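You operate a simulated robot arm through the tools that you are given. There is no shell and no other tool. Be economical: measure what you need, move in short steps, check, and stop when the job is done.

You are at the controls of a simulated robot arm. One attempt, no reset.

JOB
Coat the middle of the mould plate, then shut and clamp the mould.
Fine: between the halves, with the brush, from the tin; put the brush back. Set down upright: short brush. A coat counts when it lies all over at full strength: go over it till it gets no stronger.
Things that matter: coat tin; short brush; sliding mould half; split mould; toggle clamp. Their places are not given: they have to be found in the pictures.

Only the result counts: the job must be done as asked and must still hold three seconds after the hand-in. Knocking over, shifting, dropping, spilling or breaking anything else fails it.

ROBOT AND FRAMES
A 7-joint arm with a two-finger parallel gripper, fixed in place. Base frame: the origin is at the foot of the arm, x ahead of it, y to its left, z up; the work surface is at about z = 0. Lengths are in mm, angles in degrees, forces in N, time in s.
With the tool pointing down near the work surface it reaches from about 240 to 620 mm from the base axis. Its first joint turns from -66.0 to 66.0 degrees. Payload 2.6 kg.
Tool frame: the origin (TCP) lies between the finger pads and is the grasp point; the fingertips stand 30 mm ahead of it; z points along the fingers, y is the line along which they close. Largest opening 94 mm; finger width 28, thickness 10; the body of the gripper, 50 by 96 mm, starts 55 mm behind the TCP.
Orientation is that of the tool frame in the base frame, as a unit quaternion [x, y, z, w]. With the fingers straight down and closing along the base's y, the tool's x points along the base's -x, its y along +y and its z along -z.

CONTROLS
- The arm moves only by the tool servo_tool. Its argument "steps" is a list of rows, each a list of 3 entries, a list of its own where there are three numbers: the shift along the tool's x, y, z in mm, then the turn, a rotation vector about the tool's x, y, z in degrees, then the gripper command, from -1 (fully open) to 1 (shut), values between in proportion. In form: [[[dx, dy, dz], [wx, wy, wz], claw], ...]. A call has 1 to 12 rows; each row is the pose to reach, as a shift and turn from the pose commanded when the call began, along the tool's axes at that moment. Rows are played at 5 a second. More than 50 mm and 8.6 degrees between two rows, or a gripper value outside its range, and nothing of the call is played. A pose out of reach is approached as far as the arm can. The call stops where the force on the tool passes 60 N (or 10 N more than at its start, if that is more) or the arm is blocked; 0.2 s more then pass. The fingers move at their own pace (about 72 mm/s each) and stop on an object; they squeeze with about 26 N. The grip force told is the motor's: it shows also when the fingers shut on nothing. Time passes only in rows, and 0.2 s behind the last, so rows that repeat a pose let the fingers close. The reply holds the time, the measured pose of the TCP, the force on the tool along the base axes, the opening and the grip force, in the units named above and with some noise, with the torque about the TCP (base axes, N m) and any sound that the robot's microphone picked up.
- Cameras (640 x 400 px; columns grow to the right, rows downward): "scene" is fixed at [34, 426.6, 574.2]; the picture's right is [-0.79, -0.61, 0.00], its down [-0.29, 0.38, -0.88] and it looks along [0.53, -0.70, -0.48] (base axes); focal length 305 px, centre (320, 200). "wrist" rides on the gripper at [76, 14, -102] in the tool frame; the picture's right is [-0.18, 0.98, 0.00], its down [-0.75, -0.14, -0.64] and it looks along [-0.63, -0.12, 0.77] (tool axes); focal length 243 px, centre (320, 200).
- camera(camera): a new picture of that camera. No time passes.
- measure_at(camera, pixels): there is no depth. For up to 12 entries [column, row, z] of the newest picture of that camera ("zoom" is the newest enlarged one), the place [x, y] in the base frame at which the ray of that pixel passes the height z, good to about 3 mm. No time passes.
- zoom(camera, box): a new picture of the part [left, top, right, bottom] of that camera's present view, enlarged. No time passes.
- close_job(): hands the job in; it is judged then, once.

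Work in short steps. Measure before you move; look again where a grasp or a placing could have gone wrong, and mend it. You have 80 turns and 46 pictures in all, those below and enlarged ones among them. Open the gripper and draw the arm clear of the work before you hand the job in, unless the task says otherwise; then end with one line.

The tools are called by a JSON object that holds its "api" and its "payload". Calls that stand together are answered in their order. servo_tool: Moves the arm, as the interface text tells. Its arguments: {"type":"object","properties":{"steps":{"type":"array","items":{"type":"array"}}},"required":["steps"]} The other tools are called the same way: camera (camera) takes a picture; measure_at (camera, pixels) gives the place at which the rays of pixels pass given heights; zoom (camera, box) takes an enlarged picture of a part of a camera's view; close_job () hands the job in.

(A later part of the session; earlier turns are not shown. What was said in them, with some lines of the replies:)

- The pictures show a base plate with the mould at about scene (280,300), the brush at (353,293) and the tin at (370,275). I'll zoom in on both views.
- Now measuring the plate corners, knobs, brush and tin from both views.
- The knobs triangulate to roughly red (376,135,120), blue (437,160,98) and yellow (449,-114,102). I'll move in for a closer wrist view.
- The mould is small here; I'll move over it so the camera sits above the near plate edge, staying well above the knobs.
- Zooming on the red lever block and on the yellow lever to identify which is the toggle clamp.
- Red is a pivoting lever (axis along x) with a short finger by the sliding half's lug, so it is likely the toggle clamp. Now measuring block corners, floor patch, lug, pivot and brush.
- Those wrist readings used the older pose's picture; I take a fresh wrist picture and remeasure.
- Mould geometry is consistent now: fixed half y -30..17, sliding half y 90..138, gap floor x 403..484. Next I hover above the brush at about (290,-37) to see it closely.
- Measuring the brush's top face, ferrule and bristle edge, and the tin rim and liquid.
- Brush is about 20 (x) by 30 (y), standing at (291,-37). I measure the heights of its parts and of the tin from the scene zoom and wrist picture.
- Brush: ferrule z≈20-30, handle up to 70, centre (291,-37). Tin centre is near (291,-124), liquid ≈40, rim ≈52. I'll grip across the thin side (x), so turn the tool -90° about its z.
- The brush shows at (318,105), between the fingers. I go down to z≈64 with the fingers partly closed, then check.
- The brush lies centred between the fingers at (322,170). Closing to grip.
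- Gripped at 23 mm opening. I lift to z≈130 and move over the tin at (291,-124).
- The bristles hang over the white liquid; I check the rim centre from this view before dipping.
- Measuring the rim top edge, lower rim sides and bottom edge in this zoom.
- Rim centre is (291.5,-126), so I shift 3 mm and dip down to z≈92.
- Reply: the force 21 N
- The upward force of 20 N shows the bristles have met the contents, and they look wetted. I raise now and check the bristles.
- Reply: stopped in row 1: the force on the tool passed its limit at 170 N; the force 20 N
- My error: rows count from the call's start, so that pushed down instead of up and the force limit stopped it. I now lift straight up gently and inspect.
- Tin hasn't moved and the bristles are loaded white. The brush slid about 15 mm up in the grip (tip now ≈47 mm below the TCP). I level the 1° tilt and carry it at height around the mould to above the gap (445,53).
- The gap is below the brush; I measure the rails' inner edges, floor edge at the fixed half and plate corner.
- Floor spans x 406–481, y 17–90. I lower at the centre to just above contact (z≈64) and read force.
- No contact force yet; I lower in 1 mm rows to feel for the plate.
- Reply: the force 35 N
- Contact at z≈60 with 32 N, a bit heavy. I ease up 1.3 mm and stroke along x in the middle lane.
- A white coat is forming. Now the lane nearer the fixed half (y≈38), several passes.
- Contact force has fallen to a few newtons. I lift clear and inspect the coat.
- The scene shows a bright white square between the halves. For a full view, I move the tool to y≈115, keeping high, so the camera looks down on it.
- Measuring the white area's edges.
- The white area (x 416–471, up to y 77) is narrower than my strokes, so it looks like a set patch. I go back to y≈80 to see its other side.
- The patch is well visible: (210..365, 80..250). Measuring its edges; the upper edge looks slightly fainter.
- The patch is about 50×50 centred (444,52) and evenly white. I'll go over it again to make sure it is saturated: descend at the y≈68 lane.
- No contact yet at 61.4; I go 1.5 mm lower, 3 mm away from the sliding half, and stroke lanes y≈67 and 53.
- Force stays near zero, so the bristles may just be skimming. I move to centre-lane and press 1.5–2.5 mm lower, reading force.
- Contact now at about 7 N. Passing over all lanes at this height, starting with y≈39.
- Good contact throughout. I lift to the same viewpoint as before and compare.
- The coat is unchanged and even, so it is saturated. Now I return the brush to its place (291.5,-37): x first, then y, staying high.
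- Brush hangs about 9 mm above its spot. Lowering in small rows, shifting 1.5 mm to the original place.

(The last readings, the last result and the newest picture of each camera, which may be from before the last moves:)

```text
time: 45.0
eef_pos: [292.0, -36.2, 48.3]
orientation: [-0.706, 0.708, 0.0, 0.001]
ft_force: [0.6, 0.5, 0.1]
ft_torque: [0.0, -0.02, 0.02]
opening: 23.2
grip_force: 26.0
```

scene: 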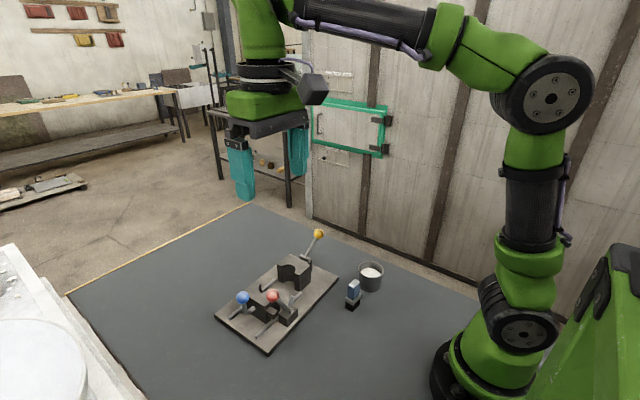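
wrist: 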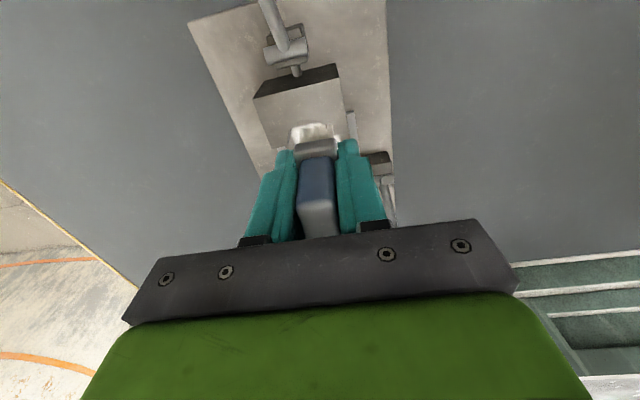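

No contact yet; a bit lower.

{"api": "servo_tool", "payload": {"steps": [[[0, 0, 1], [0, 0, 0], 1], [[0, 0, 2], [0, 0, 0], 1], [[0, 0, 2], [0, 0, 0], 1]]}}

```text
time: 45.8
eef_pos: [292.2, -37.0, 45.6]
orientation: [-0.706, 0.709, 0.0, 0.0]
ft_force: [0.6, -0.1, -0.8]
ft_torque: [0.01, -0.01, 0.03]
opening: 23.3
grip_force: 26.4
```

{"api": "servo_tool", "payload": {"steps": [[[0, 0, 1], [0, 0, 0], 1], [[0, 0, 1.5], [0, 0, 0], 1], [[0, 0, 1.5], [0, 0, 0], 1]]}}

```text
time: 46.6
eef_pos: [293.1, -37.5, 44.6]
orientation: [-0.706, 0.709, 0.0, 0.001]
ft_force: [-4.8, 0.8, 18.5]
ft_torque: [0.06, 0.24, 0.02]
opening: 23.0
grip_force: 26.2
```

Contact at 18 N. I ease 0.8 mm up, then open slowly and lift.

{"api": "servo_tool", "payload": {"steps": [[[0, 0, -0.8], [0, 0, 0], 1], [[0, 0, -0.8], [0, 0, 0], 0.4], [[0, 0, -0.8], [0, 0, 0], 0.1], [[0, 0, -0.8], [0, 0, 0], -0.1], [[0, 0, -0.8], [0, 0, 0], -0.1], [[0, 0, -30], [0, 0, 0], -0.1], [[0, 0, -70], [0, 0, 0], -0.1], [[0, 0, -110], [0, 0, 0], -0.1]]}}

{"api": "zoom", "payload": {"camera": "scene", "box": [205, 215, 405, 355]}}

```text
time: 48.4
eef_pos: [292.4, -37.3, 155.7]
orientation: [-0.706, 0.708, 0.002, 0.0]
ft_force: [0.5, 2.1, 0.7]
ft_torque: [-0.02, 0.03, 0.03]
opening: 51.7
grip_force: 0.0
```

```text
2.86 times, centred on (305, 285) of scene
```

zoom: 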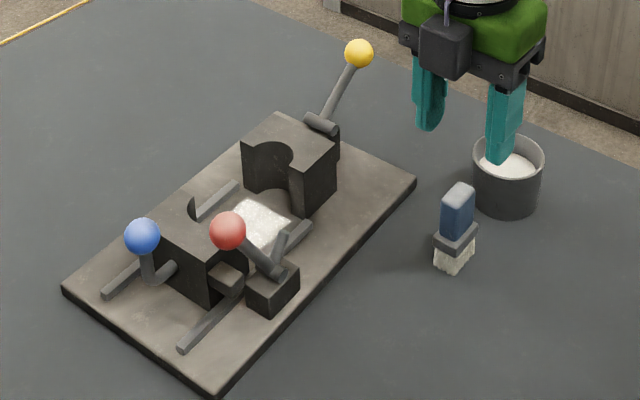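

The brush stands upright in its place and the tin is untouched. Next I go round to hover above the blue knob of the sliding half at about (437,160).

{"api": "servo_tool", "payload": {"steps": [[[0, 0, -45], [0, 0, 0], -0.1], [[-49, 0, -45], [0, 0, 0], -0.1], [[-98, 0, -45], [0, 0, 0], -0.1], [[-147, 0, -45], [0, 0, 0], -0.1], [[-196, 0, -45], [0, 0, 0], -0.1], [[-196, -48, -45], [0, 0, 0], -0.1], [[-196, -96, -45], [0, 0, 0], -0.1], [[-196, -144, -45], [0, 0, 0], -0.1], [[-196, -144, -25], [0, 0, 0], -0.1], [[-196, -144, -25], [0, 0, 0], -0.1]]}}

{"api": "camera", "payload": {"camera": "wrist"}}

```text
time: 50.6
eef_pos: [437.3, 158.5, 180.3]
orientation: [-0.705, 0.709, 0.0, 0.001]
ft_force: [0.4, 0.7, 0.0]
ft_torque: [0.01, -0.04, -0.02]
opening: 51.4
grip_force: 0.0
```

```text
10 pictures are left
```

wrist: 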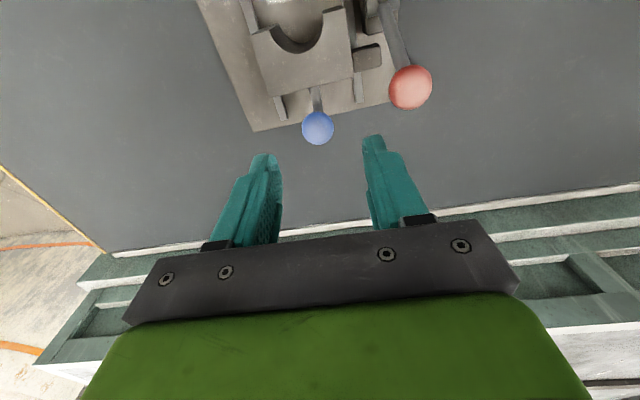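

Measuring blue (318,128) and red (410,88) knob centres at candidate heights from this view.

{"api": "measure_at", "payload": {"camera": "wrist", "pixels": [[318, 128, 100], [318, 128, 90], [318, 128, 80], [302, 128, 90], [335, 128, 90], [410, 88, 120], [410, 88, 110], [410, 88, 130]]}}

```text
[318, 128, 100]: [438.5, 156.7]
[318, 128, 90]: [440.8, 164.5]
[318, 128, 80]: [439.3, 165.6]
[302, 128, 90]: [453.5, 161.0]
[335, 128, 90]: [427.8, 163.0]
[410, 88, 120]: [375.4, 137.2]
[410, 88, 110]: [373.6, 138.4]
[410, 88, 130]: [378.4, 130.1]
```

Blue knob centre ≈(439,160,96), diameter ~25. I descend around it and close.

{"api": "servo_tool", "payload": {"steps": [[[-1.5, -2, 30], [0, 0, 0], -0.1], [[-1.5, -2, 60], [0, 0, 0], -0.1], [[-1.5, -2, 82], [0, 0, 0], -0.1], [[-1.5, -2, 82], [0, 0, 0], 0.3], [[-1.5, -2, 82], [0, 0, 0], 1], [[-1.5, -2, 82], [0, 0, 0], 1], [[-1.5, -2, 82], [0, 0, 0], 1]]}}

```text
time: 52.2
eef_pos: [439.5, 158.7, 97.6]
orientation: [-0.706, 0.709, -0.002, 0.001]
ft_force: [21.5, 1.4, -1.1]
ft_torque: [0.34, 0.02, -0.05]
opening: 25.5
grip_force: 25.9
```

Knob gripped (25.5 mm), with a 21 N side load, so I shift 1.2 mm in +x and begin sliding toward -y.

{"api": "servo_tool", "payload": {"steps": [[[0, -1.2, 0], [0, 0, 0], 1], [[4, -1.2, 0], [0, 0, 0], 1], [[8, -1.2, 0], [0, 0, 0], 1], [[14, -1.2, 0], [0, 0, 0], 1], [[20, -1.2, 0], [0, 0, 0], 1]]}}

```text
time: 53.4
eef_pos: [440.0, 140.3, 98.6]
orientation: [-0.706, 0.708, -0.001, 0.001]
ft_force: [21.6, 1.8, -0.7]
ft_torque: [0.02, 0.11, -0.1]
opening: 25.6
grip_force: 26.3
```

It slides freely with no y load. The x load remains, so I shift another 1.2 mm and continue 40 mm.

{"api": "servo_tool", "payload": {"steps": [[[0, -1.2, 0], [0, 0, 0], 1], [[8, -1.2, 0], [0, 0, 0], 1], [[16, -1.2, 0], [0, 0, 0], 1], [[24, -1.2, 0], [0, 0, 0], 1], [[32, -1.2, 0], [0, 0, 0], 1], [[40, -1.2, 0], [0, 0, 0], 1]]}}

```text
time: 54.8
eef_pos: [442.9, 99.4, 97.9]
orientation: [-0.705, 0.709, -0.001, 0.003]
ft_force: [24.0, 1.8, -0.3]
ft_torque: [-0.12, 0.07, -0.05]
opening: 25.7
grip_force: 26.0
```

60 mm covered, with about 13 mm left. I continue slowly until it meets the fixed half.

{"api": "servo_tool", "payload": {"steps": [[[4, 0, 0], [0, 0, 0], 1], [[8, 0, 0], [0, 0, 0], 1], [[10, 0, 0], [0, 0, 0], 1], [[12, 0, 0], [0, 0, 0], 1], [[13, 0, 0], [0, 0, 0], 1], [[14, 0, 0], [0, 0, 0], 1], [[15, 0, 0], [0, 0, 0], 1]]}}

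```text
time: 56.4
eef_pos: [442.5, 88.4, 99.8]
orientation: [0.708, -0.707, 0.002, -0.004]
ft_force: [26.5, 21.7, -0.1]
ft_torque: [-0.13, -0.07, -0.01]
opening: 25.7
grip_force: 26.3
```

It has met a stop at 70 mm travel with 22 N. I press 1 mm more, then release, lift and look.

{"api": "servo_tool", "payload": {"steps": [[[1.2, 0, 0], [0, 0, 0], 1], [[0, 0, 0], [0, 0, 0], 0.3], [[0, 0, 0], [0, 0, 0], -0.2], [[0, 0, 0], [0, 0, 0], -0.2], [[0, 0, -40], [0, 0, 0], -0.2], [[0, 0, -80], [0, 0, 0], -0.2], [[-40, 0, -80], [0, 0, 0], -0.2], [[-70, 0, -80], [0, 0, 0], -0.2]]}}

{"api": "zoom", "payload": {"camera": "scene", "box": [225, 225, 345, 345]}}

{"api": "zoom", "payload": {"camera": "wrist", "box": [230, 0, 460, 170]}}

```text
time: 58.2
eef_pos: [440.2, 153.8, 177.1]
orientation: [-0.705, 0.709, 0.0, 0.0]
ft_force: [-0.4, 0.3, 0.3]
ft_torque: [0.0, 0.02, 0.01]
opening: 56.1
grip_force: 0.0
```

```text
3.33 times, centred on (285, 285) of scene
```

zoom: 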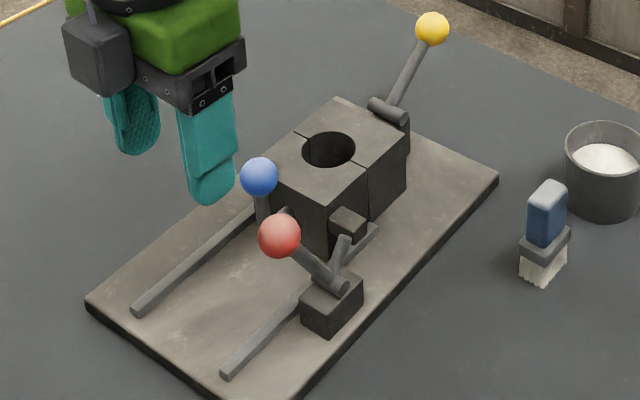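

```text
2.35 times, centred on (345, 85) of wrist
```

zoom: 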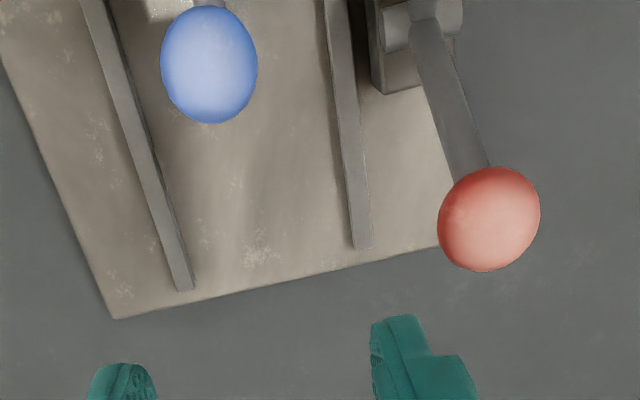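

The mould is shut (seam closed), and the lug now sits by the red lever's short finger. I'll push the red knob over toward -y with closed fingers from its +y side: first position at (376,172), tip z≈112.

{"api": "servo_tool", "payload": {"steps": [[[-20, 0, 0], [0, 0, 0], 1], [[-20, 32, 0], [0, 0, 0], 1], [[-20, 64, 0], [0, 0, 0], 1], [[-20, 64, 18], [0, 0, 0], 1], [[-20, 64, 35], [0, 0, 0], 1], [[-20, 64, 35], [0, 0, 0], 1]]}}

{"api": "zoom", "payload": {"camera": "wrist", "box": [200, 0, 440, 200]}}

```text
time: 59.6
eef_pos: [376.6, 175.4, 142.8]
orientation: [-0.706, 0.708, 0.001, 0.001]
ft_force: [-0.2, -0.7, 0.2]
ft_torque: [-0.01, -0.03, 0.0]
opening: 0.0
grip_force: 25.7
```

```text
2.00 times, centred on (320, 100) of wrist
```

zoom: 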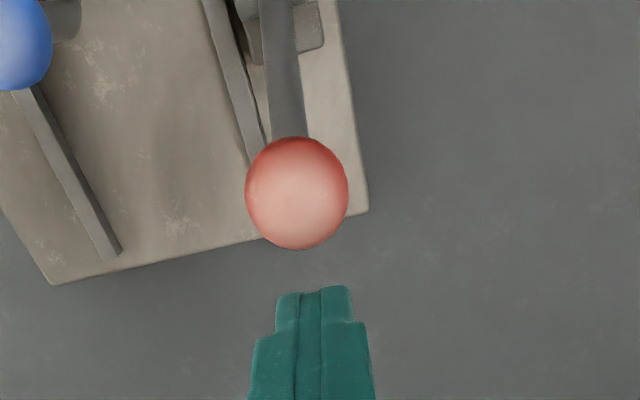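

The knob (297,193) is ahead of the fingertips (312,290). I push in -y in stages, shifting 2 mm in +x.

{"api": "servo_tool", "payload": {"steps": [[[6, -2, 0], [0, 0, 0], 1], [[12, -2, 0], [0, 0, 0], 1], [[18, -2, 0], [0, 0, 0], 1], [[24, -2, 0], [0, 0, 0], 1], [[30, -2, 0], [0, 0, 0], 1], [[36, -2, 0], [0, 0, 0], 1]]}}

```text
time: 61.0
eef_pos: [378.5, 139.0, 142.4]
orientation: [-0.705, 0.709, 0.001, 0.001]
ft_force: [-0.1, 1.5, 0.5]
ft_torque: [0.03, 0.04, -0.03]
opening: 0.1
grip_force: 25.6
```

Little resistance (1.5 N). Continuing another 40 mm in small rows.

{"api": "servo_tool", "payload": {"steps": [[[6, 0, 0], [0, 0, 0], 1], [[12, 0, 0], [0, 0, 0], 1], [[18, 0, 0], [0, 0, 0], 1], [[24, 0, 0], [0, 0, 0], 1], [[30, 0, 0], [0, 0, 0], 1], [[35, 0, 0], [0, 0, 0], 1], [[40, 0, 0], [0, 0, 0], 1]]}}

{"api": "zoom", "payload": {"camera": "scene", "box": [225, 225, 345, 345]}}

```text
time: 62.6
eef_pos: [379.5, 98.5, 143.6]
orientation: [-0.705, 0.709, 0.0, 0.001]
ft_force: [-0.2, -0.1, 0.1]
ft_torque: [0.0, 0.01, 0.02]
opening: 0.0
grip_force: 25.7
```

```text
3.33 times, centred on (285, 285) of scene
```

zoom: 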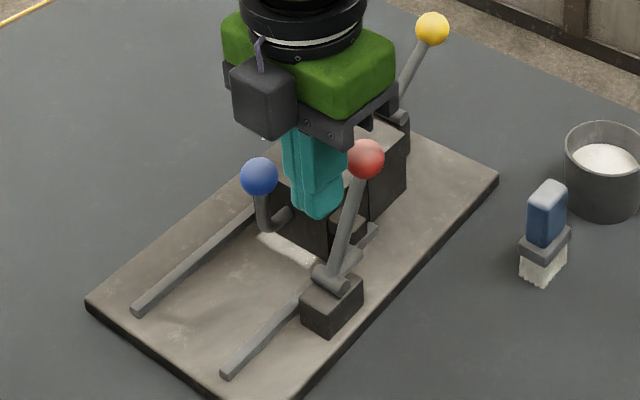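

The lever is now past upright with no stop felt yet. Continue pushing another 30 mm, watching force and sound.

{"api": "servo_tool", "payload": {"steps": [[[5, 0, 1], [0, 0, 0], 1], [[10, 0, 3], [0, 0, 0], 1], [[15, 0, 5], [0, 0, 0], 1], [[20, 0, 8], [0, 0, 0], 1], [[25, 0, 12], [0, 0, 0], 1], [[30, 0, 15], [0, 0, 0], 1]]}}

{"api": "zoom", "payload": {"camera": "scene", "box": [225, 225, 345, 345]}}

```text
time: 64.0
eef_pos: [379.9, 82.5, 133.1]
orientation: [0.709, -0.705, -0.003, -0.01]
ft_force: [-1.4, 4.8, 3.6]
ft_torque: [0.09, -0.03, -0.03]
opening: 0.0
grip_force: 26.0
stopped in row 6: the force on the tool passed its limit at 65 N (the readings are from after the stop); the commanded pose is now the measured one
```

```text
3.33 times, centred on (285, 285) of scene
```

zoom: 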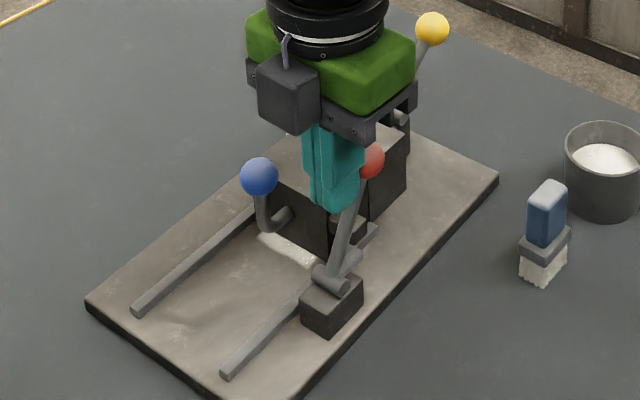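

A firm stop was met (65 N), with the lever leaning past upright. I back away and inspect the clamp.

{"api": "servo_tool", "payload": {"steps": [[[-15, 0, 0], [0, 0, 0], 1], [[-30, 0, -10], [0, 0, 0], 1], [[-60, 20, -40], [0, 0, 0], 1], [[-90, 50, -70], [0, 0, 0], 1], [[-120, 80, -90], [0, 0, 0], 1], [[-120, 80, -90], [0, 0, 0], 1]]}}

{"api": "zoom", "payload": {"camera": "scene", "box": [250, 245, 330, 325]}}

```text
refused: row 4 steps farther than a row can; nothing moved
```

```text
5.00 times, centred on (290, 285) of scene
```

zoom: 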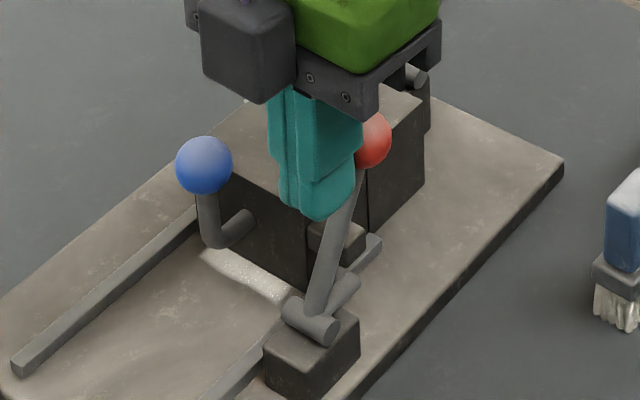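

Row 4's step was too long; I retract again with shorter rows.

{"api": "servo_tool", "payload": {"steps": [[[-15, 0, 0], [0, 0, 0], 1], [[-30, 0, -10], [0, 0, 0], 1], [[-55, 10, -35], [0, 0, 0], 1], [[-80, 20, -60], [0, 0, 0], 1], [[-105, 30, -80], [0, 0, 0], 1], [[-120, 40, -90], [0, 0, 0], 1]]}}

{"api": "zoom", "payload": {"camera": "scene", "box": [250, 245, 330, 325]}}

```text
time: 65.4
eef_pos: [339.4, 199.9, 226.1]
orientation: [0.709, -0.705, -0.002, -0.008]
ft_force: [-0.2, -0.3, -0.2]
ft_torque: [0.03, 0.0, 0.0]
opening: 0.1
grip_force: 26.4
```

```text
5.00 times, centred on (290, 285) of scene
```

zoom: 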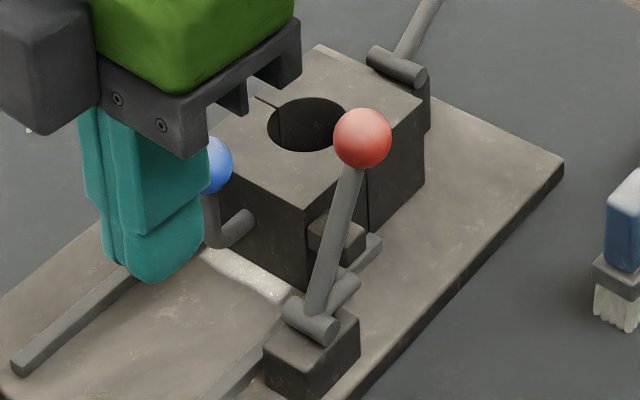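

The lever stayed where it was before the hard stop. I measure the knob (362,138), pivot (312,322) and finger tip (356,286) to get its angle.

{"api": "measure_at", "payload": {"camera": "zoom", "pixels": [[362, 138, 120], [362, 138, 125], [362, 138, 130], [312, 322, 40], [312, 322, 48], [352, 284, 40], [352, 284, 48], [330, 330, 48], [358, 245, 35], [310, 215, 50]]}}

```text
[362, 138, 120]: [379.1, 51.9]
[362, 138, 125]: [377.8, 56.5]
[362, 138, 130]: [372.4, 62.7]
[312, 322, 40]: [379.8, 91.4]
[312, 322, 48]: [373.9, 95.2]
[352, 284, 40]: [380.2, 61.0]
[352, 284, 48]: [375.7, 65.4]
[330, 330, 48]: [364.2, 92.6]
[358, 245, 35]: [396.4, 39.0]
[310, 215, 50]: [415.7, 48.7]
```

The knob sits at (378,55,124), about 55° from its start, with the short finger horizontal. It had snapped ahead of my fingers to its end stop, so the clamp is over centre. I open the gripper, rise clear and take a last look.

{"api": "servo_tool", "payload": {"steps": [[[-20, 20, -30], [0, 0, 0], 0], [[-30, 30, -60], [0, 0, 0], -1], [[-30, 30, -90], [0, 0, 0], -1], [[-30, 30, -90], [0, 0, 0], -1]]}}

{"api": "zoom", "payload": {"camera": "scene", "box": [215, 215, 405, 345]}}

```text
time: 66.4
eef_pos: [307.5, 228.2, 315.4]
orientation: [0.709, -0.705, -0.002, -0.009]
ft_force: [-0.3, 0.1, 0.5]
ft_torque: [0.0, -0.01, -0.03]
opening: 94.2
grip_force: 0.1
```

```text
3.08 times, centred on (310, 280) of scene
```

zoom: 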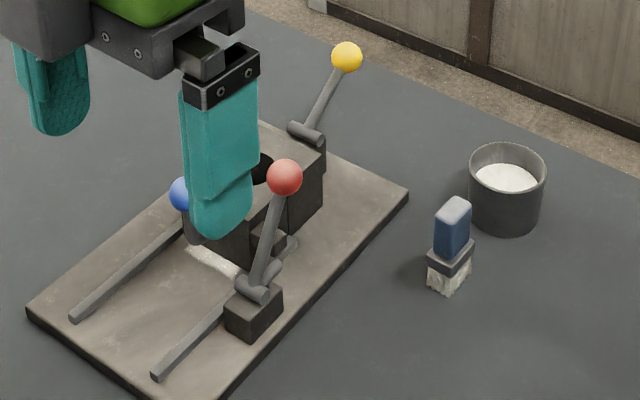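

The brush stands upright, the tin is in place, the mould is shut and the lever is holding. Handing in.

{"api": "close_job", "payload": {}}

```text
The job is handed in.
```

I coated the plate, put the brush back upright, shut the mould and swung the red clamp lever to its end stop. I took the red lever, not the yellow one, to be the toggle clamp. I didn't pull on the mould to test that it holds, and while dipping I pushed the brush too hard into the tin once; the tin and brush showed no harm.
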